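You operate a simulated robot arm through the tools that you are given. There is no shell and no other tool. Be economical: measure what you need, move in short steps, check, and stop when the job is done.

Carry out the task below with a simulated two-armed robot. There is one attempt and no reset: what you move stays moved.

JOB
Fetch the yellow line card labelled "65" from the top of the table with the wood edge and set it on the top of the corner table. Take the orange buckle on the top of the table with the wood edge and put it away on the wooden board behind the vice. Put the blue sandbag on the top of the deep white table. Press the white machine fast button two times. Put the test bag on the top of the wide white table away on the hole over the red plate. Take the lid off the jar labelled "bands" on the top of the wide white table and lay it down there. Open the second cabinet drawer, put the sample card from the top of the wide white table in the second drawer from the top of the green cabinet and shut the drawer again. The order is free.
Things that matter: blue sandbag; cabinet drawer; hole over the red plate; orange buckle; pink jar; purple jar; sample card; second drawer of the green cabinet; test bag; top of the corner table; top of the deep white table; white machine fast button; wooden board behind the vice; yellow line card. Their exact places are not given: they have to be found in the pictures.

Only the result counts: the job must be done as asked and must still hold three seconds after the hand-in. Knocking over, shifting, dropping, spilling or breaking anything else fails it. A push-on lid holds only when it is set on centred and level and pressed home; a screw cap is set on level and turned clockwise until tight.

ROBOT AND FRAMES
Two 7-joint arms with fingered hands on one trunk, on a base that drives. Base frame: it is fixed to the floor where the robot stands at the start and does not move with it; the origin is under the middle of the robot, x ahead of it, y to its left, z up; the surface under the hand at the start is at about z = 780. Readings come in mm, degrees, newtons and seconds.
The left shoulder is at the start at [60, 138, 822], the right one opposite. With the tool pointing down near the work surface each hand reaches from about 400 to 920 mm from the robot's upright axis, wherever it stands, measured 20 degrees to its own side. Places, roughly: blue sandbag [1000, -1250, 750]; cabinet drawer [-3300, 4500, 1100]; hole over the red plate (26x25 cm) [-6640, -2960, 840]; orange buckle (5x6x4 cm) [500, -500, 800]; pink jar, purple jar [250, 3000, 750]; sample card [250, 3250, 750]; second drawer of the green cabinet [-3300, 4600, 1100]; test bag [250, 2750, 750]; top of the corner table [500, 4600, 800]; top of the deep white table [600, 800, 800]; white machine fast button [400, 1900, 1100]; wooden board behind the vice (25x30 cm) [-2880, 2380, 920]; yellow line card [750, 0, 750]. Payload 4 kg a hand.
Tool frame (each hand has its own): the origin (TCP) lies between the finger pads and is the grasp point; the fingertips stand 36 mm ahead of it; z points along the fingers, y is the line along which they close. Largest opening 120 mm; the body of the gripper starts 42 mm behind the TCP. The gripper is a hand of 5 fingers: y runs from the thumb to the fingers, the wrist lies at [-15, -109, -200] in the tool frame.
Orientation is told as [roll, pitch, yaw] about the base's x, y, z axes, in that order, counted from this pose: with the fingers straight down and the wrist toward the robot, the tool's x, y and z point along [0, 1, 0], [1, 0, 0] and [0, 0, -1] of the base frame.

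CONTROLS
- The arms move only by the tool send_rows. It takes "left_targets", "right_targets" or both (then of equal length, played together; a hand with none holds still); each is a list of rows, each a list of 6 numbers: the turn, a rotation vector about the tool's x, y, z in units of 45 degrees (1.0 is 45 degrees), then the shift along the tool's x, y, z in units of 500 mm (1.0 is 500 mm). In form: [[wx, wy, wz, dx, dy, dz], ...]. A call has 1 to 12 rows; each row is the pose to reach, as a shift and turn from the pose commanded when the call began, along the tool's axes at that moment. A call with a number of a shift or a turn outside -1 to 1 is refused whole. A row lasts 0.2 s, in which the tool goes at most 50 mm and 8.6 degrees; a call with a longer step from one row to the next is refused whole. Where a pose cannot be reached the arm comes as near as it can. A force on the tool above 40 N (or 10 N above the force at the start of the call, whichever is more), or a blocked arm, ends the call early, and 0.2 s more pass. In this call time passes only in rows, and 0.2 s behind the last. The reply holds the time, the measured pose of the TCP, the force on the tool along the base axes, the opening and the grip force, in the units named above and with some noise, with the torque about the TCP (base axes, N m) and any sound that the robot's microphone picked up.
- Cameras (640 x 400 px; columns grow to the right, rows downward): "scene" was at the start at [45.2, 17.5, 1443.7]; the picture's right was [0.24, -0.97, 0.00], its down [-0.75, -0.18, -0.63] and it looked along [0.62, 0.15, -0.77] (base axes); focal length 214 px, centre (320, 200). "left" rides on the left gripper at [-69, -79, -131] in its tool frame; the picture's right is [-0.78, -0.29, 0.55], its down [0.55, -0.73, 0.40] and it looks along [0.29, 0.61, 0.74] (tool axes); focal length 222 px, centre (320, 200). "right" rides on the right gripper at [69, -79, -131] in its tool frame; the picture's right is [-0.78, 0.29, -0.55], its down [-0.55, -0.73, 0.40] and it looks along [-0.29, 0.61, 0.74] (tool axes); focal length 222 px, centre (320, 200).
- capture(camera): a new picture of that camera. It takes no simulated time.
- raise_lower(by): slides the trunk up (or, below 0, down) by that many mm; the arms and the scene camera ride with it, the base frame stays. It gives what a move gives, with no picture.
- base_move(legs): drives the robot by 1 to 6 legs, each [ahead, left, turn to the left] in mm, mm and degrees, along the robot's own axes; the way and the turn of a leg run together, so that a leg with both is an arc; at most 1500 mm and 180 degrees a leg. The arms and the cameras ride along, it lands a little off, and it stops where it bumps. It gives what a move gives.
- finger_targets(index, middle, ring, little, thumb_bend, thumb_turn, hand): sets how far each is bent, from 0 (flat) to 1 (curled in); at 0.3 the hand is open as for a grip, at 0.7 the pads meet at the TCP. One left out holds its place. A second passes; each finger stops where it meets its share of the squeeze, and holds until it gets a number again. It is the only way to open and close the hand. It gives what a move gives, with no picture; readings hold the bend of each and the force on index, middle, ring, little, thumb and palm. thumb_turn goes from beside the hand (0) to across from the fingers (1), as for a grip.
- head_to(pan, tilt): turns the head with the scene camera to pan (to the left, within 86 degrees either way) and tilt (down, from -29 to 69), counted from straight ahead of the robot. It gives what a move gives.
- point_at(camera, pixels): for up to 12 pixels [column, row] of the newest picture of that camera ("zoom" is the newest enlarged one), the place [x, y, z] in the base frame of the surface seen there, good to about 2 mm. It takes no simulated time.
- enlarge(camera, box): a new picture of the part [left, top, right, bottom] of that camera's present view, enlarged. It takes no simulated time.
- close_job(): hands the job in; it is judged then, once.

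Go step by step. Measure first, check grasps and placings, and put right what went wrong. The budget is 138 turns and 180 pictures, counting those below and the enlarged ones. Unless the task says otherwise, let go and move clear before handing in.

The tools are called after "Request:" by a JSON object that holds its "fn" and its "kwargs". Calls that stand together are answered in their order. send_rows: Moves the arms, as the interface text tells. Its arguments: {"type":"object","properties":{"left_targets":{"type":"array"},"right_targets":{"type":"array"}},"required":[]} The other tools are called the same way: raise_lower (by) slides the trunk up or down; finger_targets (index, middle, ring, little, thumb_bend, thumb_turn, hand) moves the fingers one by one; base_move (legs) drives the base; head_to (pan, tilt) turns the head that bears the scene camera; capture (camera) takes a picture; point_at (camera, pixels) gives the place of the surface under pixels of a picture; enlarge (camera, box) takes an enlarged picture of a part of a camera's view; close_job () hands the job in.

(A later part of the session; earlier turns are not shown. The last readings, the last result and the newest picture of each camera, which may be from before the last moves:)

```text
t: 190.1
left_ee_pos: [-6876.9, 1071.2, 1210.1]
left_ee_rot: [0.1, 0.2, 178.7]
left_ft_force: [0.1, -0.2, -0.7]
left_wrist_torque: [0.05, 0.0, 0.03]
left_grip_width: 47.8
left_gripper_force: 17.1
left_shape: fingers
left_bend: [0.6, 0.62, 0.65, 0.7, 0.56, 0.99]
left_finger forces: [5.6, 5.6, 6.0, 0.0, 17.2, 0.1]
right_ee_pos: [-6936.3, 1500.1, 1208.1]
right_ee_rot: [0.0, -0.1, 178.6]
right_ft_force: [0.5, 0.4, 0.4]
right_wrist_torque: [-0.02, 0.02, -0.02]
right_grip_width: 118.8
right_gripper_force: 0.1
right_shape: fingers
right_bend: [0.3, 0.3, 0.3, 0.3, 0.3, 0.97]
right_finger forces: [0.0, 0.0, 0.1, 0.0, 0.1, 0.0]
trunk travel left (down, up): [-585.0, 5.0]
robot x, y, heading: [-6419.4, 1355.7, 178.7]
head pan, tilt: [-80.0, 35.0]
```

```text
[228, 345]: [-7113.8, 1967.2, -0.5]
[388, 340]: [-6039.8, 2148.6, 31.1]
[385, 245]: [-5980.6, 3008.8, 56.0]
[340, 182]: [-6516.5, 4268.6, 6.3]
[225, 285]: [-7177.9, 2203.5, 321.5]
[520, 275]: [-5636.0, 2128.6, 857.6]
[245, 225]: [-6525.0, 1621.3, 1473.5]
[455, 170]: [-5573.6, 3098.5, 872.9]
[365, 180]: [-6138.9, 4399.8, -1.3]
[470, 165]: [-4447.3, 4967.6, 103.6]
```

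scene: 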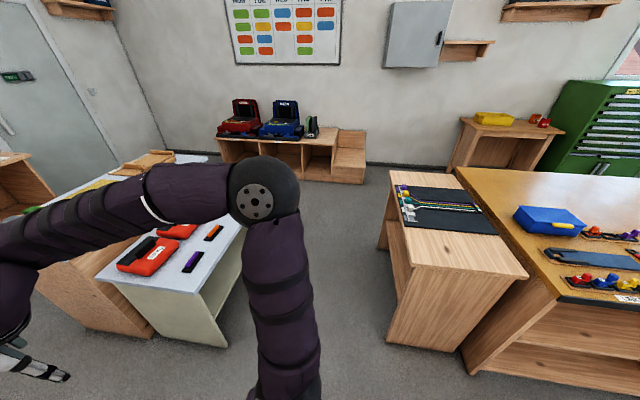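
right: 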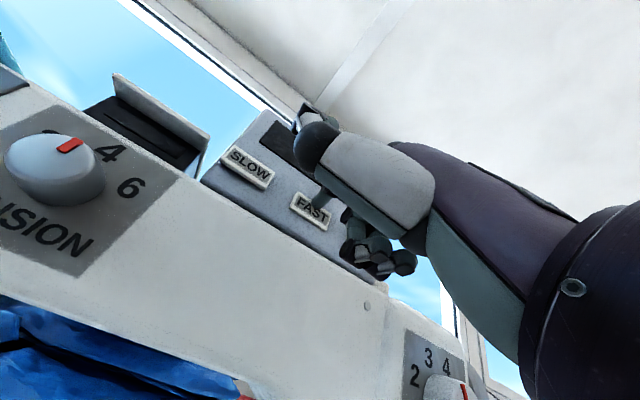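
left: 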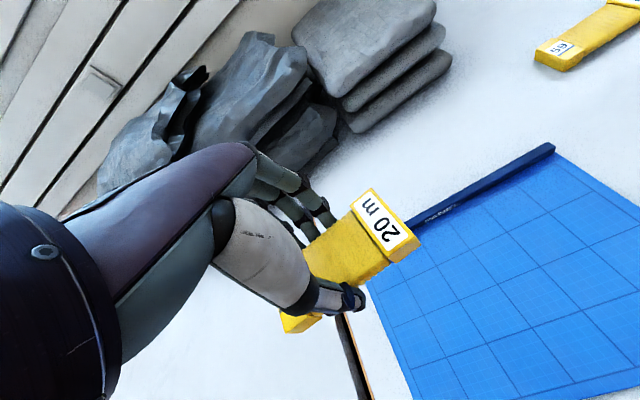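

The gap (x −7114…−6040) is ample. Drive through and east along y≈3650.

Request:
{"fn": "base_move", "kwargs": {"legs": [[180, 0, 0], [0, -1500, 0], [0, -800, 0], [0, 0, -178.7], [1500, 0, 0], [1000, 0, 0]]}}

Request:
{"fn": "head_to", "kwargs": {"pan": 20, "tilt": 20}}

Request:
{"fn": "capture", "kwargs": {"camera": "scene"}}

```text
t: 221.8
left_ee_pos: [-3604.7, 3999.8, 1208.7]
left_ee_rot: [0.0, 0.2, 0.7]
left_ft_force: [0.1, 0.1, -0.1]
left_wrist_torque: [-0.01, 0.0, -0.04]
left_grip_width: 47.4
left_gripper_force: 16.8
left_shape: fingers
left_bend: [0.6, 0.63, 0.65, 0.7, 0.57, 0.99]
left_finger forces: [5.6, 5.4, 5.9, 0.1, 16.7, 0.1]
right_ee_pos: [-3531.7, 3574.5, 1208.8]
right_ee_rot: [0.0, 0.1, 0.5]
right_ft_force: [0.4, 0.1, 0.6]
right_wrist_torque: [0.02, 0.01, 0.02]
right_grip_width: 118.9
right_gripper_force: 0.1
right_shape: fingers
right_bend: [0.3, 0.3, 0.3, 0.3, 0.3, 0.97]
right_finger forces: [0.0, 0.1, 0.1, 0.0, 0.0, 0.0]
trunk travel left (down, up): [-585.0, 5.0]
robot x, y, heading: [-4055.8, 3703.0, 0.5]
head pan, tilt: [-80.0, 35.0]
```

```text
t: 223.5
left_ee_pos: [-3606.3, 3999.5, 1209.8]
left_ee_rot: [0.2, 0.2, 0.7]
left_ft_force: [0.5, 0.4, -0.3]
left_wrist_torque: [0.01, 0.0, 0.03]
left_grip_width: 47.2
left_gripper_force: 16.4
left_shape: fingers
left_bend: [0.6, 0.63, 0.65, 0.7, 0.57, 0.99]
left_finger forces: [5.6, 5.2, 5.9, 0.1, 16.9, 0.1]
right_ee_pos: [-3532.0, 3573.1, 1208.9]
right_ee_rot: [-0.1, 0.0, 0.5]
right_ft_force: [-0.3, -0.3, 0.2]
right_wrist_torque: [-0.02, -0.01, 0.03]
right_grip_width: 119.1
right_gripper_force: 0.1
right_shape: fingers
right_bend: [0.3, 0.3, 0.3, 0.3, 0.3, 0.97]
right_finger forces: [0.0, 0.0, 0.1, 0.1, 0.0, 0.1]
trunk travel left (down, up): [-585.0, 5.0]
robot x, y, heading: [-4049.3, 3703.1, 0.7]
head pan, tilt: [20.0, 20.0]
```

```text
108 pictures are left
```

scene: 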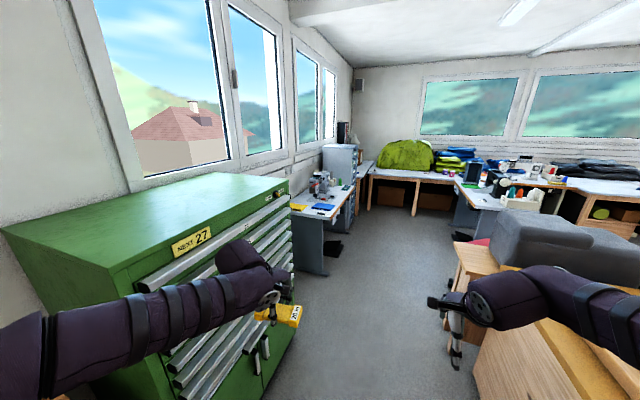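

Request:
{"fn": "point_at", "kwargs": {"camera": "scene", "pixels": [[230, 310], [160, 300], [285, 250], [455, 255], [490, 235], [475, 242], [410, 215], [330, 215], [370, 185], [465, 200], [115, 250], [345, 280]]}}

Request:
{"fn": "enlarge", "kwargs": {"camera": "scene", "box": [100, 190, 320, 390]}}

Request:
{"fn": "enlarge", "kwargs": {"camera": "scene", "box": [300, 130, 560, 280]}}

```text
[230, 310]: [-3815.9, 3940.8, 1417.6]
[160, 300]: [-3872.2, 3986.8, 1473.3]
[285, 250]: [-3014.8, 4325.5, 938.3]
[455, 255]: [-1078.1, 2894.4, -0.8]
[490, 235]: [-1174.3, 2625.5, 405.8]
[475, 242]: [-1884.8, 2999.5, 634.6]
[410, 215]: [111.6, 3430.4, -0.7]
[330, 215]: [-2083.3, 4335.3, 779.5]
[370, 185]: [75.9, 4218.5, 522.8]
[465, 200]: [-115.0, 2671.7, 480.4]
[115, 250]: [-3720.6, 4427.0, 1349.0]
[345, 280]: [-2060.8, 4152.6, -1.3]
```

```text
2.00 times, centred on (210, 290) of scene
```

zoom: 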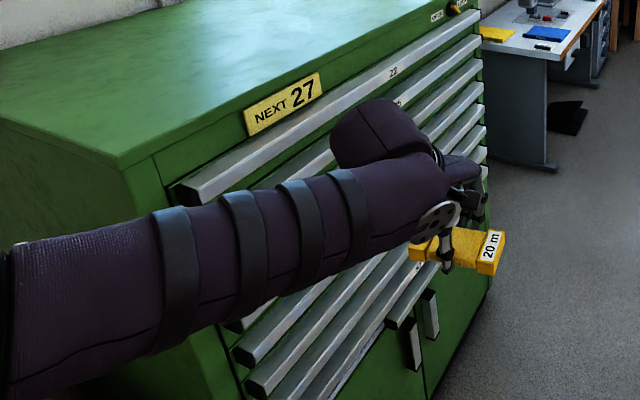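

```text
2.46 times, centred on (430, 205) of scene
```

zoom: 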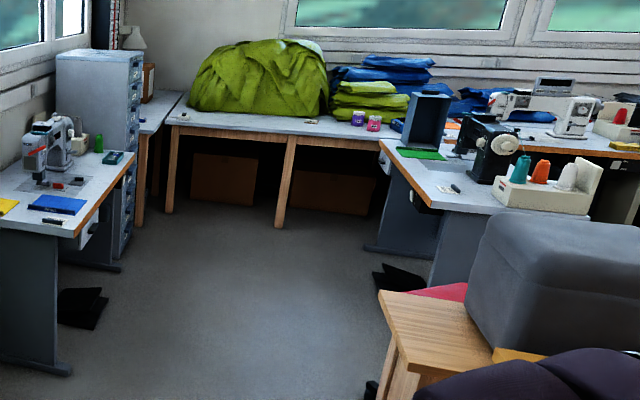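

Corridor east is clear. Drive to about (−400,3700) to see the corner table and the wide table.

Request:
{"fn": "base_move", "kwargs": {"legs": [[1500, -30, 0], [1500, 0, 0], [550, 0, 0]]}}

Request:
{"fn": "head_to", "kwargs": {"pan": 35, "tilt": 38}}

Request:
{"fn": "capture", "kwargs": {"camera": "scene"}}

Request:
{"fn": "head_to", "kwargs": {"pan": -30, "tilt": 40}}

Request:
{"fn": "capture", "kwargs": {"camera": "scene"}}

```text
refused: leg 1 is longer than a leg can be; nothing moved
```

```text
t: 224.3
left_ee_pos: [-3605.4, 4000.4, 1208.9]
left_ee_rot: [0.1, 0.2, 0.7]
left_ft_force: [0.6, 0.1, -0.2]
left_wrist_torque: [0.0, 0.01, -0.01]
left_grip_width: 47.1
left_gripper_force: 16.5
left_shape: fingers
left_bend: [0.6, 0.63, 0.65, 0.7, 0.57, 0.99]
left_finger forces: [5.5, 5.3, 6.0, 0.0, 16.9, 0.0]
right_ee_pos: [-3532.0, 3572.4, 1208.2]
right_ee_rot: [0.0, 0.0, 0.6]
right_ft_force: [0.8, 0.3, -0.3]
right_wrist_torque: [0.02, -0.02, 0.01]
right_grip_width: 119.1
right_gripper_force: 0.2
right_shape: fingers
right_bend: [0.3, 0.3, 0.3, 0.3, 0.3, 0.97]
right_finger forces: [0.0, 0.0, 0.0, 0.0, 0.0, 0.0]
trunk travel left (down, up): [-585.0, 5.0]
robot x, y, heading: [-4053.8, 3699.8, 0.6]
head pan, tilt: [35.0, 38.0]
```

```text
105 pictures are left
```

scene: 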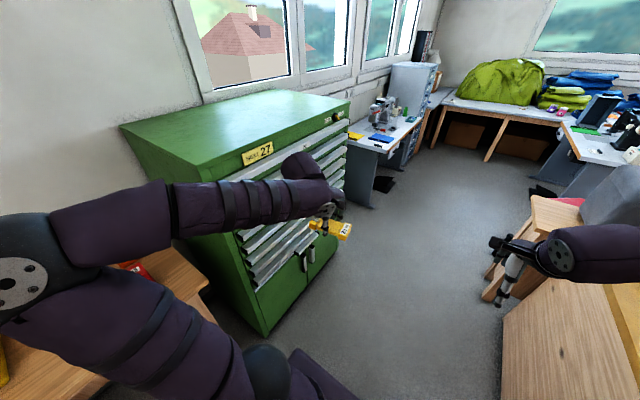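

```text
t: 225.7
left_ee_pos: [-3606.1, 4000.1, 1210.1]
left_ee_rot: [0.1, 0.2, 0.6]
left_ft_force: [0.3, 0.0, -1.7]
left_wrist_torque: [-0.02, -0.04, -0.01]
left_grip_width: 47.3
left_gripper_force: 16.5
left_shape: fingers
left_bend: [0.6, 0.63, 0.65, 0.7, 0.57, 0.99]
left_finger forces: [5.6, 5.4, 5.9, 0.0, 16.7, 0.0]
right_ee_pos: [-3532.3, 3573.0, 1207.2]
right_ee_rot: [-0.1, 0.1, 0.5]
right_ft_force: [-0.1, 0.2, 0.1]
right_wrist_torque: [-0.02, 0.01, -0.01]
right_grip_width: 118.9
right_gripper_force: 0.0
right_shape: fingers
right_bend: [0.3, 0.3, 0.3, 0.3, 0.3, 0.97]
right_finger forces: [0.0, 0.0, 0.0, 0.0, 0.0, 0.0]
trunk travel left (down, up): [-585.0, 5.0]
robot x, y, heading: [-4049.2, 3703.0, 0.5]
head pan, tilt: [-30.0, 40.0]
```

```text
104 pictures are left
```

scene: 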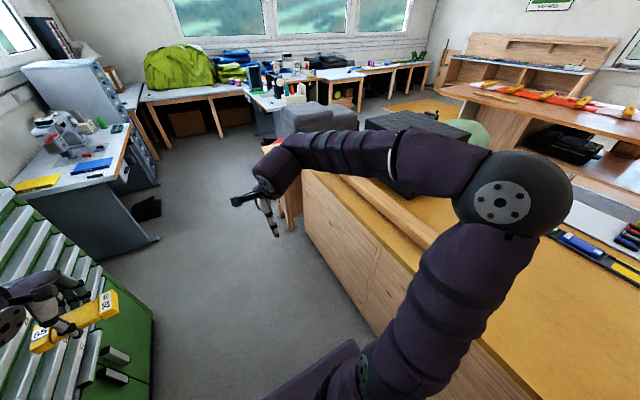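

Request:
{"fn": "base_move", "kwargs": {"legs": [[1400, -30, 0], [1400, 0, 0], [800, 0, 0]]}}

Request:
{"fn": "head_to", "kwargs": {"pan": 35, "tilt": 38}}

Request:
{"fn": "capture", "kwargs": {"camera": "scene"}}

Request:
{"fn": "head_to", "kwargs": {"pan": -35, "tilt": 40}}

Request:
{"fn": "capture", "kwargs": {"camera": "scene"}}

```text
t: 243.0
left_ee_pos: [-31.7, 4039.3, 1210.3]
left_ee_rot: [0.1, 0.3, 1.2]
left_ft_force: [-0.3, 0.6, -0.8]
left_wrist_torque: [-0.04, -0.03, 0.03]
left_grip_width: 47.1
left_gripper_force: 17.1
left_shape: fingers
left_bend: [0.6, 0.63, 0.65, 0.7, 0.57, 0.99]
left_finger forces: [5.6, 5.4, 5.9, 0.0, 16.8, 0.0]
right_ee_pos: [44.3, 3612.5, 1208.1]
right_ee_rot: [0.0, 0.0, 0.8]
right_ft_force: [-1.1, 0.9, -0.4]
right_wrist_torque: [0.02, -0.01, 0.02]
right_grip_width: 119.0
right_gripper_force: 0.0
right_shape: fingers
right_bend: [0.3, 0.3, 0.3, 0.3, 0.3, 0.97]
right_finger forces: [0.0, 0.0, 0.1, 0.0, 0.0, 0.1]
trunk travel left (down, up): [-585.0, 5.0]
robot x, y, heading: [-474.4, 3739.5, 0.9]
head pan, tilt: [-30.0, 40.0]
```

```text
t: 244.4
left_ee_pos: [-32.1, 4038.6, 1211.2]
left_ee_rot: [0.1, 0.1, 1.1]
left_ft_force: [-0.3, -0.4, -1.2]
left_wrist_torque: [-0.03, 0.01, -0.02]
left_grip_width: 47.3
left_gripper_force: 16.9
left_shape: fingers
left_bend: [0.6, 0.63, 0.65, 0.7, 0.57, 0.99]
left_finger forces: [5.5, 5.4, 5.9, 0.0, 16.8, 0.0]
right_ee_pos: [42.9, 3612.3, 1208.6]
right_ee_rot: [0.1, 0.0, 0.9]
right_ft_force: [-0.2, -1.1, 0.0]
right_wrist_torque: [-0.04, 0.0, 0.03]
right_grip_width: 118.9
right_gripper_force: 0.0
right_shape: fingers
right_bend: [0.3, 0.3, 0.3, 0.3, 0.3, 0.97]
right_finger forces: [0.0, 0.1, 0.0, 0.0, 0.0, 0.1]
trunk travel left (down, up): [-585.0, 5.0]
robot x, y, heading: [-477.3, 3740.9, 0.8]
head pan, tilt: [35.0, 38.0]
```

```text
103 pictures are left
```

scene: 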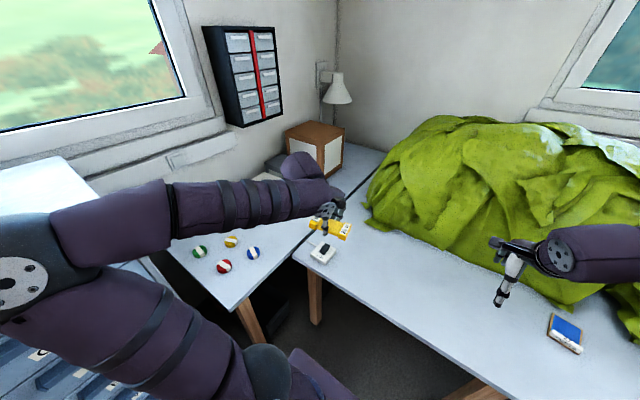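

```text
t: 245.8
left_ee_pos: [-31.2, 4038.6, 1209.7]
left_ee_rot: [0.1, 0.2, 1.2]
left_ft_force: [0.5, -0.2, -0.7]
left_wrist_torque: [-0.01, -0.04, 0.01]
left_grip_width: 47.1
left_gripper_force: 16.9
left_shape: fingers
left_bend: [0.6, 0.63, 0.65, 0.7, 0.57, 0.99]
left_finger forces: [5.5, 5.3, 5.9, 0.1, 16.8, 0.0]
right_ee_pos: [44.6, 3612.0, 1207.6]
right_ee_rot: [0.0, 0.1, 0.8]
right_ft_force: [0.5, 0.3, 0.1]
right_wrist_torque: [0.02, 0.01, 0.01]
right_grip_width: 119.1
right_gripper_force: 0.0
right_shape: fingers
right_bend: [0.3, 0.3, 0.3, 0.3, 0.3, 0.97]
right_finger forces: [0.0, 0.0, 0.1, 0.0, 0.1, 0.0]
trunk travel left (down, up): [-585.0, 5.0]
robot x, y, heading: [-476.1, 3741.7, 0.9]
head pan, tilt: [-35.0, 40.0]
```

```text
102 pictures are left
```

scene: 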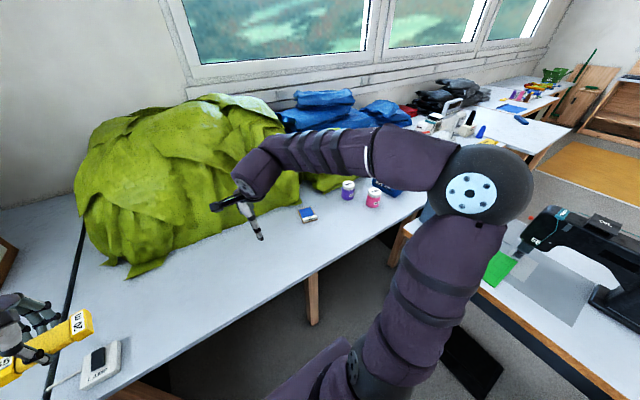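

The wide table has jars at (348,190),(373,197) and small items. Enlarge there, then measure the corner table.

Request:
{"fn": "enlarge", "kwargs": {"camera": "scene", "box": [280, 160, 440, 260]}}

Request:
{"fn": "head_to", "kwargs": {"pan": 45, "tilt": 45}}

Request:
{"fn": "capture", "kwargs": {"camera": "scene"}}

Request:
{"fn": "capture", "kwargs": {"camera": "left"}}

```text
4.00 times, centred on (360, 210) of scene
```

zoom: 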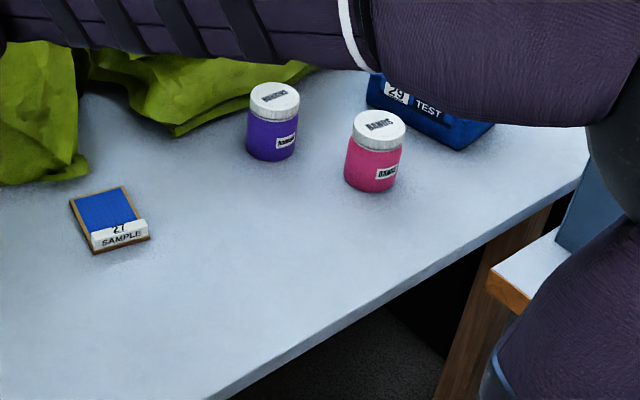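

```text
t: 247.3
left_ee_pos: [-31.5, 4038.3, 1210.0]
left_ee_rot: [0.1, 0.2, 1.1]
left_ft_force: [0.0, 0.7, -0.3]
left_wrist_torque: [0.01, -0.03, -0.02]
left_grip_width: 47.3
left_gripper_force: 17.0
left_shape: fingers
left_bend: [0.6, 0.63, 0.65, 0.7, 0.57, 0.99]
left_finger forces: [5.5, 5.2, 5.8, 0.1, 16.8, 0.0]
right_ee_pos: [44.4, 3611.5, 1209.2]
right_ee_rot: [0.0, 0.0, 0.8]
right_ft_force: [-0.2, 0.2, -1.0]
right_wrist_torque: [-0.01, 0.0, -0.02]
right_grip_width: 119.1
right_gripper_force: 0.1
right_shape: fingers
right_bend: [0.3, 0.3, 0.3, 0.3, 0.3, 0.97]
right_finger forces: [0.0, 0.0, 0.0, 0.0, 0.0, 0.0]
trunk travel left (down, up): [-585.0, 5.0]
robot x, y, heading: [-478.3, 3737.6, 0.7]
head pan, tilt: [45.0, 45.0]
```

```text
100 pictures are left
```

scene: 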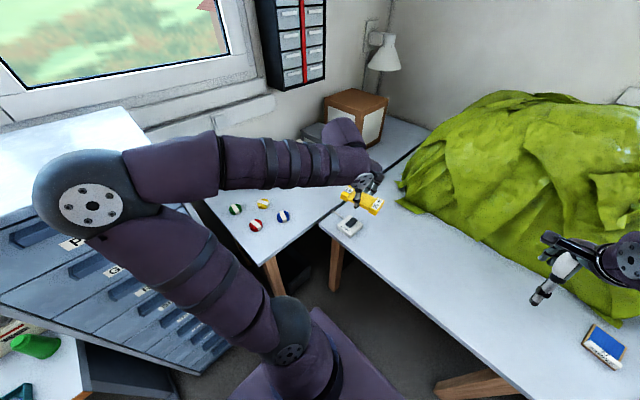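

```text
99 pictures are left
```

left: 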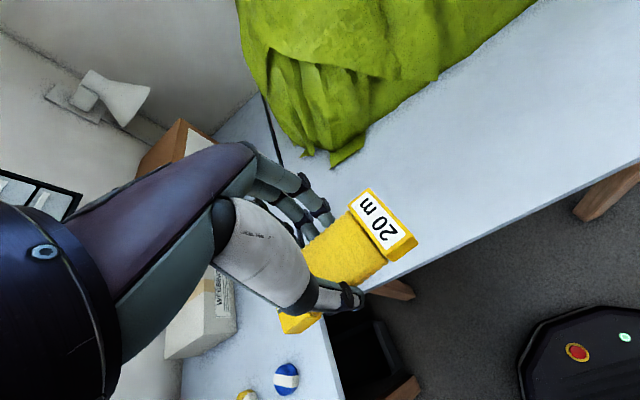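

Request:
{"fn": "point_at", "kwargs": {"camera": "scene", "pixels": [[310, 200], [320, 210], [283, 215], [255, 225], [275, 255], [392, 165], [370, 180], [345, 190], [290, 195], [325, 150], [335, 200], [262, 203]]}}

Request:
{"fn": "enlarge", "kwargs": {"camera": "scene", "box": [200, 110, 440, 260]}}

```text
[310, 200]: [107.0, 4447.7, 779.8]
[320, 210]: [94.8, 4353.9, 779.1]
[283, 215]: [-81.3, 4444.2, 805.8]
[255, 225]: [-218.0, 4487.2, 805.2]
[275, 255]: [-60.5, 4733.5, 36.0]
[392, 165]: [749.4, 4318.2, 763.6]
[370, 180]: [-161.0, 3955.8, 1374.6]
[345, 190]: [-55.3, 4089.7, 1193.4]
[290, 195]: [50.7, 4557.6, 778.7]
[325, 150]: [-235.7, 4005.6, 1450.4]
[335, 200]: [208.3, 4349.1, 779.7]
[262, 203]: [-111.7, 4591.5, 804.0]
```

```text
2.67 times, centred on (320, 185) of scene
```

zoom: 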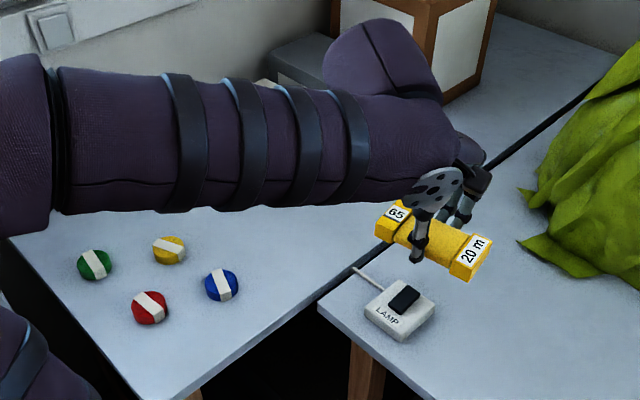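

Request:
{"fn": "point_at", "kwargs": {"camera": "left", "pixels": [[165, 355], [235, 332], [215, 290], [260, 340], [287, 378], [290, 345], [272, 150], [250, 395]]}}

```text
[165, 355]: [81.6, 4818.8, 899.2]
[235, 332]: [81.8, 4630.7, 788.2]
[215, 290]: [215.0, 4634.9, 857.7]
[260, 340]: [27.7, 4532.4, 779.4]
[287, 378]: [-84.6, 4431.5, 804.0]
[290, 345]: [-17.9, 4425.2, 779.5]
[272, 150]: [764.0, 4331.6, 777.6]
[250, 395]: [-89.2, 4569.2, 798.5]
```

Request:
{"fn": "point_at", "kwargs": {"camera": "scene", "pixels": [[60, 190], [90, 225], [180, 200], [150, 150], [130, 115], [225, 320], [205, 370], [20, 215]]}}

```text
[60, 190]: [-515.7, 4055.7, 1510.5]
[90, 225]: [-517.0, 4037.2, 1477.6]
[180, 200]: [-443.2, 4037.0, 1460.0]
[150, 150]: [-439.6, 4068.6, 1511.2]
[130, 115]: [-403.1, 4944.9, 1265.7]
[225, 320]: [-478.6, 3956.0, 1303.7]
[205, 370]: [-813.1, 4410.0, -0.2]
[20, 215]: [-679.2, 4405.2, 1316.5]
```

Free spot on the corner table around (130,4460). Shift the base a bit ahead-left and turn 24°.

Request:
{"fn": "base_move", "kwargs": {"legs": [[130, 160, 0], [0, 0, 24]]}}

Request:
{"fn": "head_to", "kwargs": {"pan": 22, "tilt": 45}}

Request:
{"fn": "capture", "kwargs": {"camera": "scene"}}

```text
t: 250.2
left_ee_pos: [-65.8, 4357.5, 1210.5]
left_ee_rot: [0.1, 0.2, 25.4]
left_ft_force: [0.1, 0.1, -0.2]
left_wrist_torque: [0.02, -0.03, -0.01]
left_grip_width: 47.2
left_gripper_force: 16.8
left_shape: fingers
left_bend: [0.6, 0.63, 0.65, 0.7, 0.57, 1.0]
left_finger forces: [5.5, 5.3, 6.0, 0.0, 16.6, 0.0]
right_ee_pos: [180.3, 4000.7, 1207.9]
right_ee_rot: [-0.1, 0.1, 25.3]
right_ft_force: [-0.5, -0.7, 0.3]
right_wrist_torque: [0.03, -0.01, 0.01]
right_grip_width: 118.8
right_gripper_force: 0.0
right_shape: fingers
right_bend: [0.3, 0.3, 0.3, 0.3, 0.3, 0.97]
right_finger forces: [0.1, 0.0, 0.0, 0.1, 0.0, 0.1]
trunk travel left (down, up): [-585.0, 5.0]
robot x, y, heading: [-346.3, 3900.2, 25.3]
head pan, tilt: [45.0, 45.0]
```

```text
t: 251.1
left_ee_pos: [-64.6, 4356.7, 1209.4]
left_ee_rot: [0.1, 0.1, 25.4]
left_ft_force: [0.0, 0.4, -0.5]
left_wrist_torque: [0.0, -0.04, 0.01]
left_grip_width: 47.1
left_gripper_force: 16.5
left_shape: fingers
left_bend: [0.6, 0.63, 0.65, 0.7, 0.57, 1.0]
left_finger forces: [5.6, 5.4, 5.8, 0.0, 16.7, 0.0]
right_ee_pos: [179.3, 4000.9, 1208.6]
right_ee_rot: [0.0, 0.0, 25.4]
right_ft_force: [0.6, 0.3, 0.0]
right_wrist_torque: [0.04, 0.01, 0.02]
right_grip_width: 119.1
right_gripper_force: 0.0
right_shape: fingers
right_bend: [0.3, 0.3, 0.3, 0.3, 0.3, 0.97]
right_finger forces: [0.0, 0.1, 0.1, 0.0, 0.0, 0.0]
trunk travel left (down, up): [-585.0, 5.0]
robot x, y, heading: [-343.1, 3901.6, 25.3]
head pan, tilt: [22.0, 45.0]
```

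```text
97 pictures are left
```

scene: 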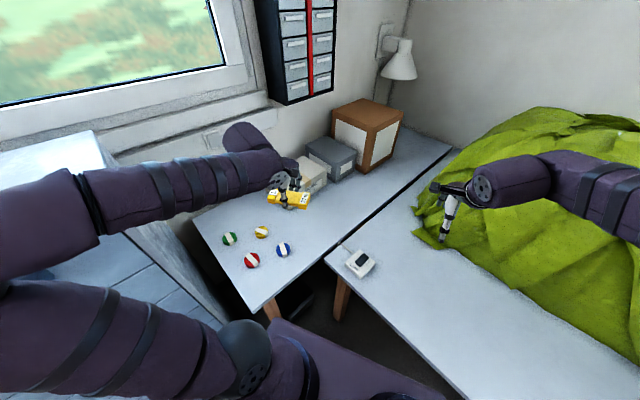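

Request:
{"fn": "point_at", "kwargs": {"camera": "scene", "pixels": [[430, 240], [420, 215], [450, 190], [470, 230], [500, 260], [335, 230], [350, 225], [300, 225], [320, 195], [360, 262], [345, 245], [375, 225]]}}

```text
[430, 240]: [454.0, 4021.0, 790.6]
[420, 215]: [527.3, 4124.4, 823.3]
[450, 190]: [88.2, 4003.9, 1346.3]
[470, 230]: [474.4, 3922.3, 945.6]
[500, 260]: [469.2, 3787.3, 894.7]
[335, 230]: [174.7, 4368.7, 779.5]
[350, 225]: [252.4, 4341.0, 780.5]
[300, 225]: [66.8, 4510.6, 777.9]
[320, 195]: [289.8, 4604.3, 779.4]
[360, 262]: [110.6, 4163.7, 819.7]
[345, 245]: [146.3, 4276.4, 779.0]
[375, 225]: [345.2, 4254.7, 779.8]
```

Lower the trunk, then carry the card over (150,4480) and down.

Request:
{"fn": "raise_lower", "kwargs": {"by": -185}}

Request:
{"fn": "send_rows", "kwargs": {"left_targets": [[0, 0, 0, 0.007, 0.085, 0], [0, 0, 0, 0.014, 0.17, 0], [0, 0, 0, 0.02, 0.255, 0], [0, 0, 0, 0.026, 0.34, 0], [0, 0, 0, 0.033, 0.42, 0], [0, 0, 0, 0.039, 0.493, 0], [0, 0, 0, 0.039, 0.493, 0.09], [0, 0, 0, 0.039, 0.493, 0.18], [0, 0, 0, 0.039, 0.493, 0.27], [0, 0, 0, 0.039, 0.493, 0.35], [0, 0, 0, 0.039, 0.493, 0.38]]}}

Request:
{"fn": "capture", "kwargs": {"camera": "left"}}

Request:
{"fn": "capture", "kwargs": {"camera": "scene"}}

```text
t: 253.1
left_ee_pos: [-65.4, 4355.7, 1025.4]
left_ee_rot: [0.1, 0.1, 25.3]
left_ft_force: [-0.1, 0.3, -0.7]
left_wrist_torque: [0.01, -0.04, 0.0]
left_grip_width: 47.1
left_gripper_force: 16.3
left_shape: fingers
left_bend: [0.6, 0.63, 0.65, 0.7, 0.57, 1.0]
left_finger forces: [5.5, 5.4, 5.9, 0.0, 16.7, 0.1]
right_ee_pos: [180.4, 3999.0, 1022.7]
right_ee_rot: [-0.1, 0.0, 25.4]
right_ft_force: [0.7, 0.2, -1.2]
right_wrist_torque: [-0.01, 0.01, -0.03]
right_grip_width: 118.9
right_gripper_force: 0.0
right_shape: fingers
right_bend: [0.3, 0.3, 0.3, 0.3, 0.3, 0.97]
right_finger forces: [0.1, 0.0, 0.1, 0.0, 0.1, 0.1]
trunk travel left (down, up): [-400.0, 190.0]
robot x, y, heading: [-346.7, 3902.1, 25.2]
head pan, tilt: [22.0, 45.0]
```

```text
t: 255.5
left_ee_pos: [147.6, 4480.8, 834.9]
left_ee_rot: [0.1, 0.2, 25.5]
left_ft_force: [-0.2, 0.0, -0.5]
left_wrist_torque: [0.02, -0.02, 0.01]
left_grip_width: 47.3
left_gripper_force: 16.6
left_shape: fingers
left_bend: [0.6, 0.63, 0.65, 0.7, 0.57, 1.0]
left_finger forces: [5.6, 5.3, 5.8, 0.0, 16.7, 0.0]
right_ee_pos: [180.1, 3999.6, 1023.5]
right_ee_rot: [-0.2, 0.0, 25.3]
right_ft_force: [-0.2, -0.5, 0.1]
right_wrist_torque: [0.04, -0.01, -0.01]
right_grip_width: 119.0
right_gripper_force: 0.1
right_shape: fingers
right_bend: [0.3, 0.3, 0.3, 0.3, 0.3, 0.97]
right_finger forces: [0.0, 0.0, 0.1, 0.0, 0.0, 0.0]
trunk travel left (down, up): [-400.0, 190.0]
robot x, y, heading: [-343.7, 3902.4, 25.2]
head pan, tilt: [22.0, 45.0]
```

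```text
96 pictures are left
```

left: 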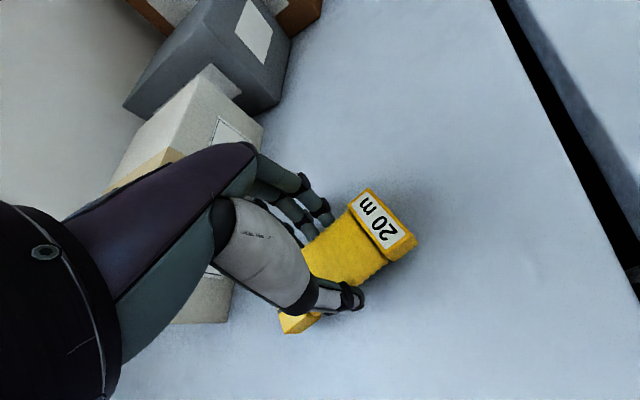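

```text
95 pictures are left
```

scene: 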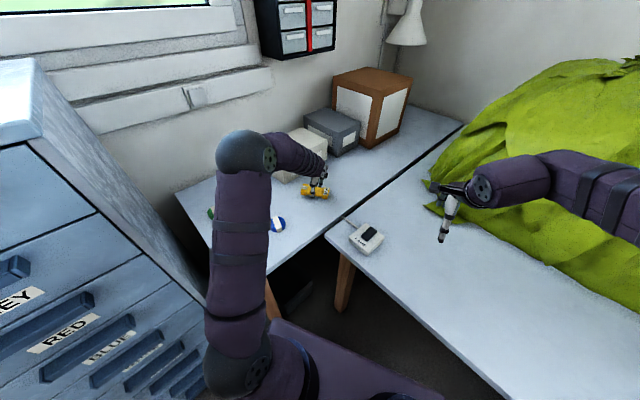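

Lower to the table and open.

Request:
{"fn": "send_rows", "kwargs": {"left_targets": [[0, 0, 0, 0, 0, 0.015], [0, 0, 0, 0, 0, 0.024]]}}

Request:
{"fn": "finger_targets", "kwargs": {"hand": "left", "index": 0.4, "middle": 0.4, "ring": 0.4, "little": 0.4, "thumb_bend": 0.3}}

Request:
{"fn": "send_rows", "kwargs": {"left_targets": [[0, 0, 0, 0, 0, -0.08], [0, 0, 0, 0, 0, -0.17], [0, 0, 0, 0, 0, -0.26], [0, 0, 0, 0, 0, -0.35], [0, 0, 0, 0, 0, -0.42], [0, 0, 0, 0, -0.09, -0.42], [0, 0, 0, 0, -0.18, -0.42], [0, 0, 0, -0.02, -0.27, -0.42], [0, 0, 0, -0.03, -0.36, -0.42], [0, 0, 0, -0.04, -0.45, -0.42]]}}

Request:
{"fn": "capture", "kwargs": {"camera": "scene"}}

```text
t: 256.1
left_ee_pos: [148.5, 4479.9, 821.8]
left_ee_rot: [0.1, 0.2, 25.5]
left_ft_force: [-0.1, 0.5, -0.6]
left_wrist_torque: [-0.03, -0.02, 0.0]
left_grip_width: 47.3
left_gripper_force: 16.6
left_shape: fingers
left_bend: [0.6, 0.63, 0.65, 0.7, 0.57, 1.0]
left_finger forces: [5.5, 5.2, 5.8, 0.0, 16.7, 0.0]
right_ee_pos: [181.6, 4001.0, 1023.2]
right_ee_rot: [-0.1, -0.1, 25.3]
right_ft_force: [0.5, -0.8, -0.2]
right_wrist_torque: [0.03, -0.02, 0.0]
right_grip_width: 118.9
right_gripper_force: 0.1
right_shape: fingers
right_bend: [0.3, 0.3, 0.3, 0.3, 0.3, 0.97]
right_finger forces: [0.1, 0.1, 0.0, 0.0, 0.0, 0.0]
trunk travel left (down, up): [-400.0, 190.0]
robot x, y, heading: [-346.3, 3902.2, 25.1]
head pan, tilt: [22.0, 45.0]
```

```text
t: 257.1
left_ee_pos: [148.7, 4480.4, 822.9]
left_ee_rot: [0.1, 0.2, 25.5]
left_ft_force: [-0.8, 0.2, -0.2]
left_wrist_torque: [0.02, 0.01, 0.0]
left_grip_width: 104.1
left_gripper_force: 0.1
left_shape: fingers
left_bend: [0.4, 0.4, 0.4, 0.4, 0.3, 0.97]
left_finger forces: [0.1, 0.0, 0.1, 0.0, 0.0, 0.0]
right_ee_pos: [179.9, 3999.4, 1023.2]
right_ee_rot: [0.0, 0.1, 25.3]
right_ft_force: [0.2, -0.3, 0.5]
right_wrist_torque: [-0.01, 0.0, 0.01]
right_grip_width: 119.0
right_gripper_force: 0.0
right_shape: fingers
right_bend: [0.3, 0.3, 0.3, 0.3, 0.3, 0.97]
right_finger forces: [0.0, 0.0, 0.1, 0.0, 0.1, 0.0]
trunk travel left (down, up): [-400.0, 190.0]
robot x, y, heading: [-342.3, 3901.8, 25.3]
head pan, tilt: [22.0, 45.0]
```

```text
t: 259.3
left_ee_pos: [-45.2, 4364.7, 1032.3]
left_ee_rot: [0.1, 0.3, 25.5]
left_ft_force: [0.1, 0.2, 0.5]
left_wrist_torque: [0.05, -0.02, -0.01]
left_grip_width: 104.0
left_gripper_force: 0.1
left_shape: fingers
left_bend: [0.4, 0.4, 0.4, 0.4, 0.3, 0.97]
left_finger forces: [0.0, 0.0, 0.0, 0.0, 0.0, 0.1]
right_ee_pos: [180.0, 3999.9, 1023.5]
right_ee_rot: [-0.2, 0.0, 25.3]
right_ft_force: [0.3, 0.0, -0.5]
right_wrist_torque: [-0.01, 0.02, -0.05]
right_grip_width: 118.9
right_gripper_force: 0.0
right_shape: fingers
right_bend: [0.3, 0.3, 0.3, 0.3, 0.3, 0.97]
right_finger forces: [0.1, 0.0, 0.0, 0.0, 0.0, 0.0]
trunk travel left (down, up): [-400.0, 190.0]
robot x, y, heading: [-344.4, 3903.0, 25.3]
head pan, tilt: [22.0, 45.0]
```

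```text
94 pictures are left
```

scene: 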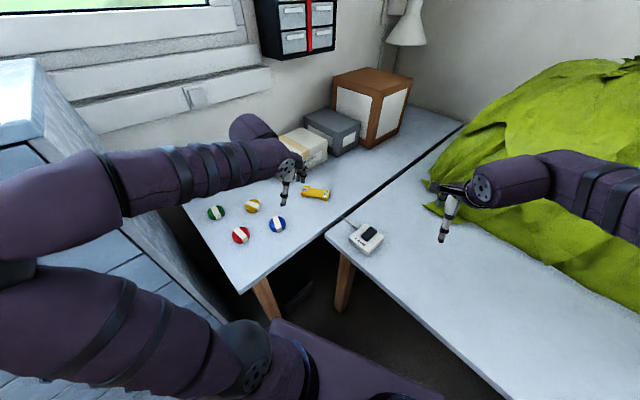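

Card "65" lies on the corner table. Now go to the wide table items.

Request:
{"fn": "base_move", "kwargs": {"legs": [[0, 0, -25], [0, -520, 0], [0, 0, -20]]}}

Request:
{"fn": "head_to", "kwargs": {"pan": -10, "tilt": 50}}

Request:
{"fn": "capture", "kwargs": {"camera": "scene"}}

```text
t: 264.8
left_ee_pos: [198.7, 3491.8, 1033.4]
left_ee_rot: [0.1, 0.2, -20.0]
left_ft_force: [1.0, 0.3, 0.4]
left_wrist_torque: [0.03, 0.01, 0.03]
left_grip_width: 104.6
left_gripper_force: 0.1
left_shape: fingers
left_bend: [0.4, 0.4, 0.4, 0.4, 0.3, 0.97]
left_finger forces: [0.0, 0.1, 0.1, 0.0, 0.1, 0.0]
right_ee_pos: [94.9, 3075.2, 1023.5]
right_ee_rot: [0.1, 0.0, -20.2]
right_ft_force: [0.4, -0.3, 1.0]
right_wrist_torque: [-0.02, -0.02, 0.01]
right_grip_width: 118.8
right_gripper_force: 0.2
right_shape: fingers
right_bend: [0.3, 0.3, 0.3, 0.3, 0.3, 0.97]
right_finger forces: [0.1, 0.0, 0.0, 0.0, 0.1, 0.1]
trunk travel left (down, up): [-400.0, 190.0]
robot x, y, heading: [-346.1, 3386.3, -20.2]
head pan, tilt: [22.0, 45.0]
```

```text
t: 265.7
left_ee_pos: [198.9, 3491.2, 1033.7]
left_ee_rot: [0.1, 0.2, -20.1]
left_ft_force: [-0.1, -0.3, 0.1]
left_wrist_torque: [0.03, -0.01, -0.01]
left_grip_width: 104.0
left_gripper_force: 0.1
left_shape: fingers
left_bend: [0.4, 0.4, 0.4, 0.4, 0.3, 0.97]
left_finger forces: [0.1, 0.1, 0.0, 0.0, 0.1, 0.0]
right_ee_pos: [95.5, 3075.0, 1023.1]
right_ee_rot: [-0.1, 0.0, -20.1]
right_ft_force: [0.0, -0.6, 0.2]
right_wrist_torque: [0.0, 0.01, 0.04]
right_grip_width: 118.9
right_gripper_force: 0.0
right_shape: fingers
right_bend: [0.3, 0.3, 0.3, 0.3, 0.3, 0.97]
right_finger forces: [0.0, 0.0, 0.1, 0.0, 0.0, 0.0]
trunk travel left (down, up): [-400.0, 190.0]
robot x, y, heading: [-342.6, 3381.4, -20.3]
head pan, tilt: [-10.0, 50.0]
```

```text
93 pictures are left
```

scene: 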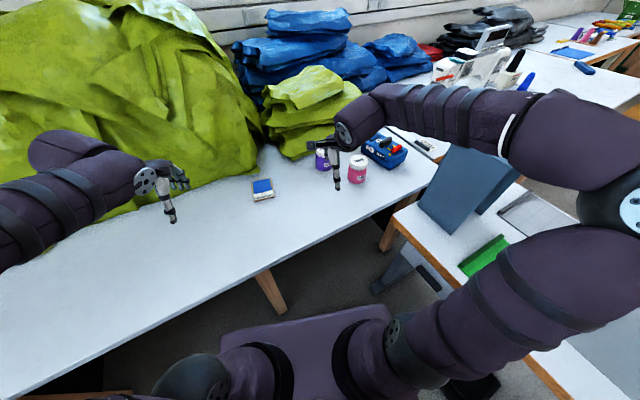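

Request:
{"fn": "enlarge", "kwargs": {"camera": "scene", "box": [240, 120, 440, 220]}}

Request:
{"fn": "point_at", "kwargs": {"camera": "scene", "pixels": [[263, 182], [252, 185], [275, 196], [263, 189], [357, 157], [350, 158], [365, 158], [357, 182], [383, 152], [368, 150], [406, 155], [322, 160]]}}

```text
3.20 times, centred on (340, 170) of scene
```

zoom: 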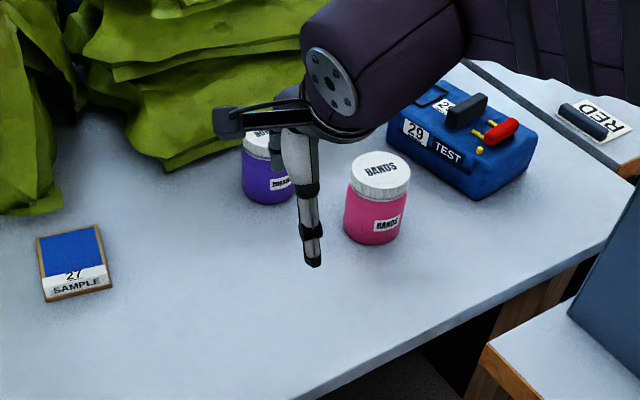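

```text
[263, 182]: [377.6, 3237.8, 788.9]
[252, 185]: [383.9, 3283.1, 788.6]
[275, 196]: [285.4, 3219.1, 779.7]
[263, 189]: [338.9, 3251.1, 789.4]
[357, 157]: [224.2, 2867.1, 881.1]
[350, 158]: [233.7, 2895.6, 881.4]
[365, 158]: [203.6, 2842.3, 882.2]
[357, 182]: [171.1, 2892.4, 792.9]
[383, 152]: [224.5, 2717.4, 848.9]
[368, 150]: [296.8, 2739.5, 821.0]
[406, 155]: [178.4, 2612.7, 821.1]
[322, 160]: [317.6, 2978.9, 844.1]
```

The pink jar is labelled BANDS; lid top z≈881 around (222,2868). Look closely at the lid and jars.

Request:
{"fn": "enlarge", "kwargs": {"camera": "scene", "box": [335, 140, 415, 190]}}

Request:
{"fn": "capture", "kwargs": {"camera": "right"}}

```text
8.00 times, centred on (375, 165) of scene
```

zoom: 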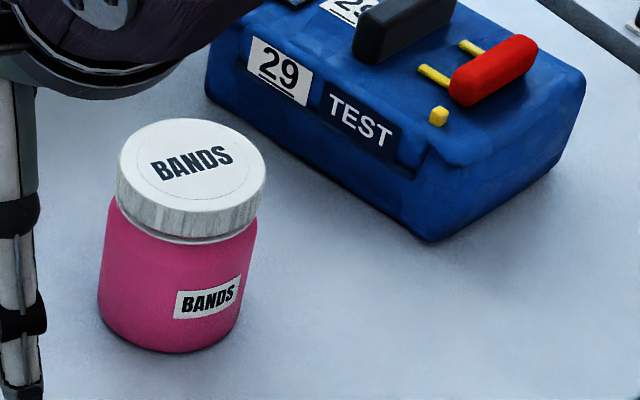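

```text
90 pictures are left
```

right: 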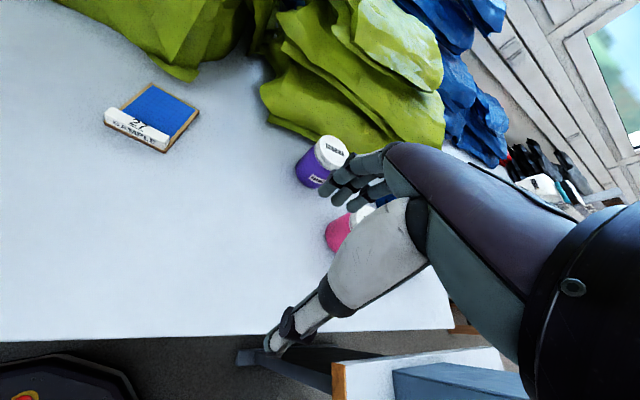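

Request:
{"fn": "point_at", "kwargs": {"camera": "zoom", "pixels": [[120, 165], [262, 168], [192, 122], [192, 208], [192, 165], [192, 230], [192, 240], [110, 230], [250, 250], [185, 345]]}}

```text
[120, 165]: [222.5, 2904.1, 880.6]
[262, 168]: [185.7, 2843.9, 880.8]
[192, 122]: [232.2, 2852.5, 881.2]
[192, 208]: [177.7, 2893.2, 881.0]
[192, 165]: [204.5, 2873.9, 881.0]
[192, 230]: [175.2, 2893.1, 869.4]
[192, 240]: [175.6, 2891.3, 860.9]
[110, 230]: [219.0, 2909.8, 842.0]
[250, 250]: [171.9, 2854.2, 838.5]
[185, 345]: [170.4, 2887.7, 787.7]
```

Lid centre (204.5,2873.5), Ø70, z 861–881. Bring the right hand above it.

Request:
{"fn": "send_rows", "kwargs": {"right_targets": [[0, 0, 0, -0.06, 0.07, 0], [0, 0, 0, -0.12, 0.14, 0], [0, 0, 0, -0.18, 0.21, 0], [0, 0, 0, -0.24, 0.28, 0], [0, 0, 0, -0.303, 0.343, 0], [0, 0, 0, -0.303, 0.343, 0.09], [0, 0, 0, -0.303, 0.343, 0.17]]}}

Request:
{"fn": "enlarge", "kwargs": {"camera": "scene", "box": [305, 110, 425, 200]}}

Request:
{"fn": "capture", "kwargs": {"camera": "right"}}

```text
t: 267.3
left_ee_pos: [197.9, 3490.8, 1032.7]
left_ee_rot: [0.1, 0.1, -19.9]
left_ft_force: [-0.2, 0.5, 0.2]
left_wrist_torque: [-0.03, -0.02, -0.02]
left_grip_width: 104.1
left_gripper_force: 0.0
left_shape: fingers
left_bend: [0.4, 0.4, 0.4, 0.4, 0.3, 0.97]
left_finger forces: [0.1, 0.1, 0.0, 0.0, 0.1, 0.1]
right_ee_pos: [203.4, 2873.3, 938.0]
right_ee_rot: [0.0, 0.1, -20.2]
right_ft_force: [-0.5, 0.0, 0.1]
right_wrist_torque: [0.0, 0.01, 0.02]
right_grip_width: 119.3
right_gripper_force: 0.2
right_shape: fingers
right_bend: [0.3, 0.3, 0.3, 0.3, 0.3, 0.97]
right_finger forces: [0.0, 0.0, 0.0, 0.0, 0.1, 0.1]
trunk travel left (down, up): [-400.0, 190.0]
robot x, y, heading: [-345.6, 3382.3, -20.4]
head pan, tilt: [-10.0, 50.0]
```

```text
4.44 times, centred on (365, 155) of scene
```

zoom: 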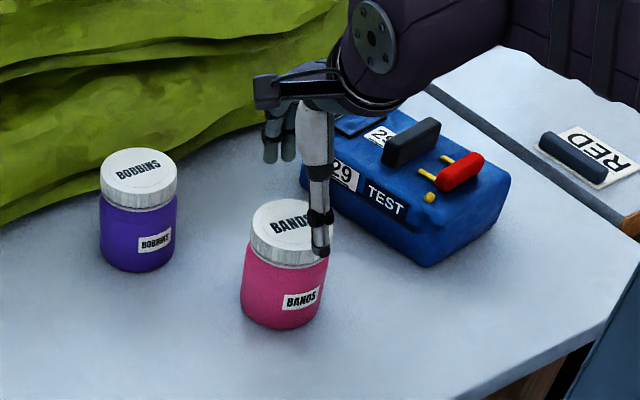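

```text
88 pictures are left
```

right: 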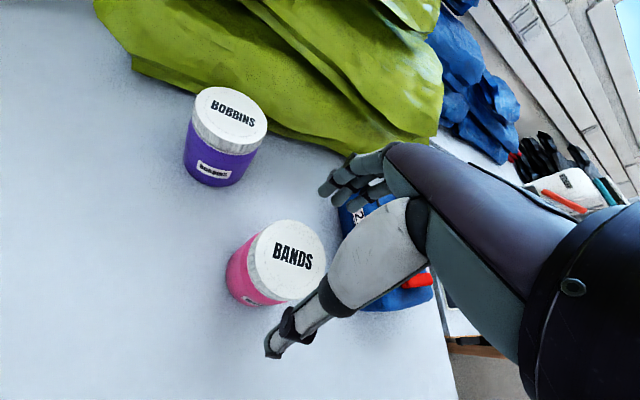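

The lid is centred under the TCP (projected (291,259)). Lower to z≈902 and grip the lid.

Request:
{"fn": "send_rows", "kwargs": {"right_targets": [[0, 0, 0, 0.002, 0.002, 0.04], [0, 0, 0, 0.002, 0.002, 0.07]]}}

Request:
{"fn": "finger_targets", "kwargs": {"hand": "right", "index": 0.65, "middle": 0.65, "ring": 0.65, "little": 0.65, "thumb_bend": 0.6}}

Request:
{"fn": "enlarge", "kwargs": {"camera": "scene", "box": [305, 110, 425, 200]}}

Request:
{"fn": "capture", "kwargs": {"camera": "right"}}

```text
t: 267.9
left_ee_pos: [198.6, 3490.4, 1033.0]
left_ee_rot: [0.1, 0.2, -20.0]
left_ft_force: [1.0, -1.0, -0.6]
left_wrist_torque: [-0.01, -0.03, -0.02]
left_grip_width: 104.0
left_gripper_force: 0.0
left_shape: fingers
left_bend: [0.4, 0.4, 0.4, 0.4, 0.3, 0.97]
left_finger forces: [0.1, 0.0, 0.1, 0.0, 0.0, 0.0]
right_ee_pos: [205.0, 2875.6, 902.7]
right_ee_rot: [0.0, 0.0, -20.2]
right_ft_force: [-0.2, -0.6, 0.7]
right_wrist_torque: [0.03, -0.02, -0.01]
right_grip_width: 119.0
right_gripper_force: 0.2
right_shape: fingers
right_bend: [0.3, 0.3, 0.3, 0.3, 0.3, 0.97]
right_finger forces: [0.1, 0.1, 0.0, 0.0, 0.0, 0.0]
trunk travel left (down, up): [-400.0, 190.0]
robot x, y, heading: [-348.1, 3384.6, -20.3]
head pan, tilt: [-10.0, 50.0]
```

```text
t: 268.9
left_ee_pos: [198.0, 3490.6, 1032.3]
left_ee_rot: [0.1, 0.2, -20.0]
left_ft_force: [-0.2, -0.3, 0.3]
left_wrist_torque: [-0.02, 0.03, 0.02]
left_grip_width: 104.5
left_gripper_force: 0.0
left_shape: fingers
left_bend: [0.4, 0.4, 0.4, 0.4, 0.3, 0.97]
left_finger forces: [0.1, 0.0, 0.0, 0.0, 0.1, 0.1]
right_ee_pos: [204.7, 2875.3, 903.0]
right_ee_rot: [0.0, 0.0, -20.3]
right_ft_force: [-0.8, -0.4, -0.1]
right_wrist_torque: [0.0, -0.11, 0.0]
right_grip_width: 66.9
right_gripper_force: 20.6
right_shape: fingers
right_bend: [0.55, 0.55, 0.61, 0.65, 0.49, 0.99]
right_finger forces: [8.1, 8.0, 4.3, 0.1, 20.7, 0.0]
trunk travel left (down, up): [-400.0, 190.0]
robot x, y, heading: [-343.8, 3384.0, -20.4]
head pan, tilt: [-10.0, 50.0]
```

```text
4.44 times, centred on (365, 155) of scene
```

zoom: 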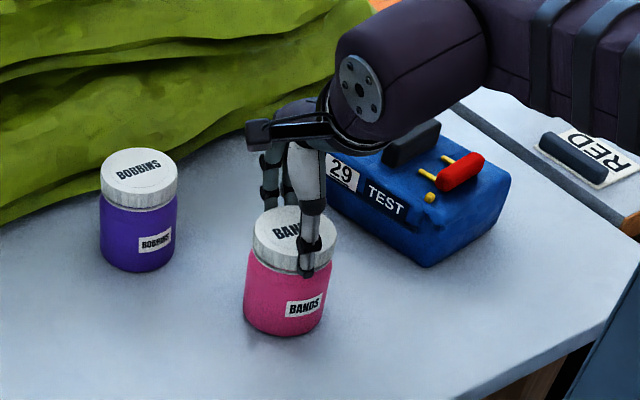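

```text
86 pictures are left
```

right: 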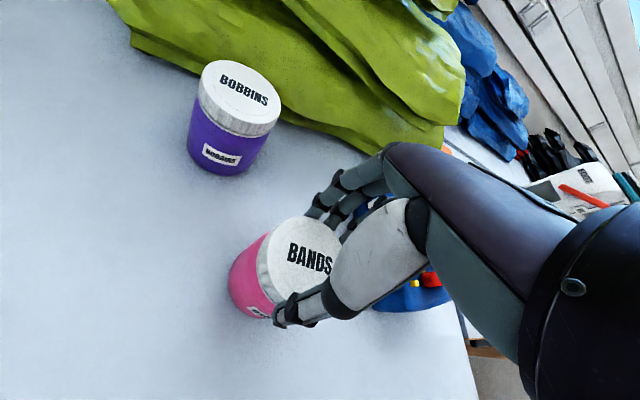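

Lid gripped at 67 mm, 20 N. Test: lift 8 mm slowly and see whether the jar follows.

Request:
{"fn": "send_rows", "kwargs": {"right_targets": [[0, 0, 0, 0, 0, -0.006], [0, 0, 0, 0, 0, -0.012], [0, 0, 0, 0, 0, -0.018]]}}

Request:
{"fn": "enlarge", "kwargs": {"camera": "scene", "box": [320, 130, 400, 200]}}

```text
t: 269.7
left_ee_pos: [198.8, 3492.1, 1032.1]
left_ee_rot: [0.1, 0.2, -20.0]
left_ft_force: [1.3, 0.5, 0.1]
left_wrist_torque: [0.02, -0.01, 0.02]
left_grip_width: 104.2
left_gripper_force: 0.0
left_shape: fingers
left_bend: [0.4, 0.4, 0.4, 0.4, 0.3, 0.97]
left_finger forces: [0.0, 0.0, 0.1, 0.0, 0.1, 0.0]
right_ee_pos: [205.2, 2875.6, 912.5]
right_ee_rot: [-0.1, 0.0, -20.2]
right_ft_force: [0.8, 0.4, -1.4]
right_wrist_torque: [0.0, 0.0, -0.01]
right_grip_width: 66.8
right_gripper_force: 21.0
right_shape: fingers
right_bend: [0.55, 0.56, 0.61, 0.65, 0.49, 0.99]
right_finger forces: [8.0, 7.9, 4.3, 0.0, 20.7, 0.0]
trunk travel left (down, up): [-400.0, 190.0]
robot x, y, heading: [-348.7, 3380.4, -20.3]
head pan, tilt: [-10.0, 50.0]
```

```text
5.71 times, centred on (360, 165) of scene
```

zoom: 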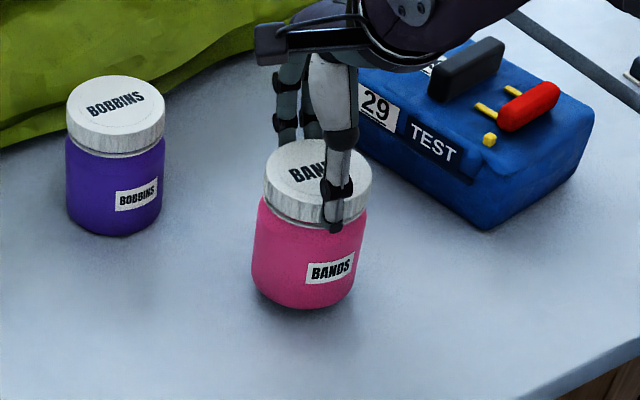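

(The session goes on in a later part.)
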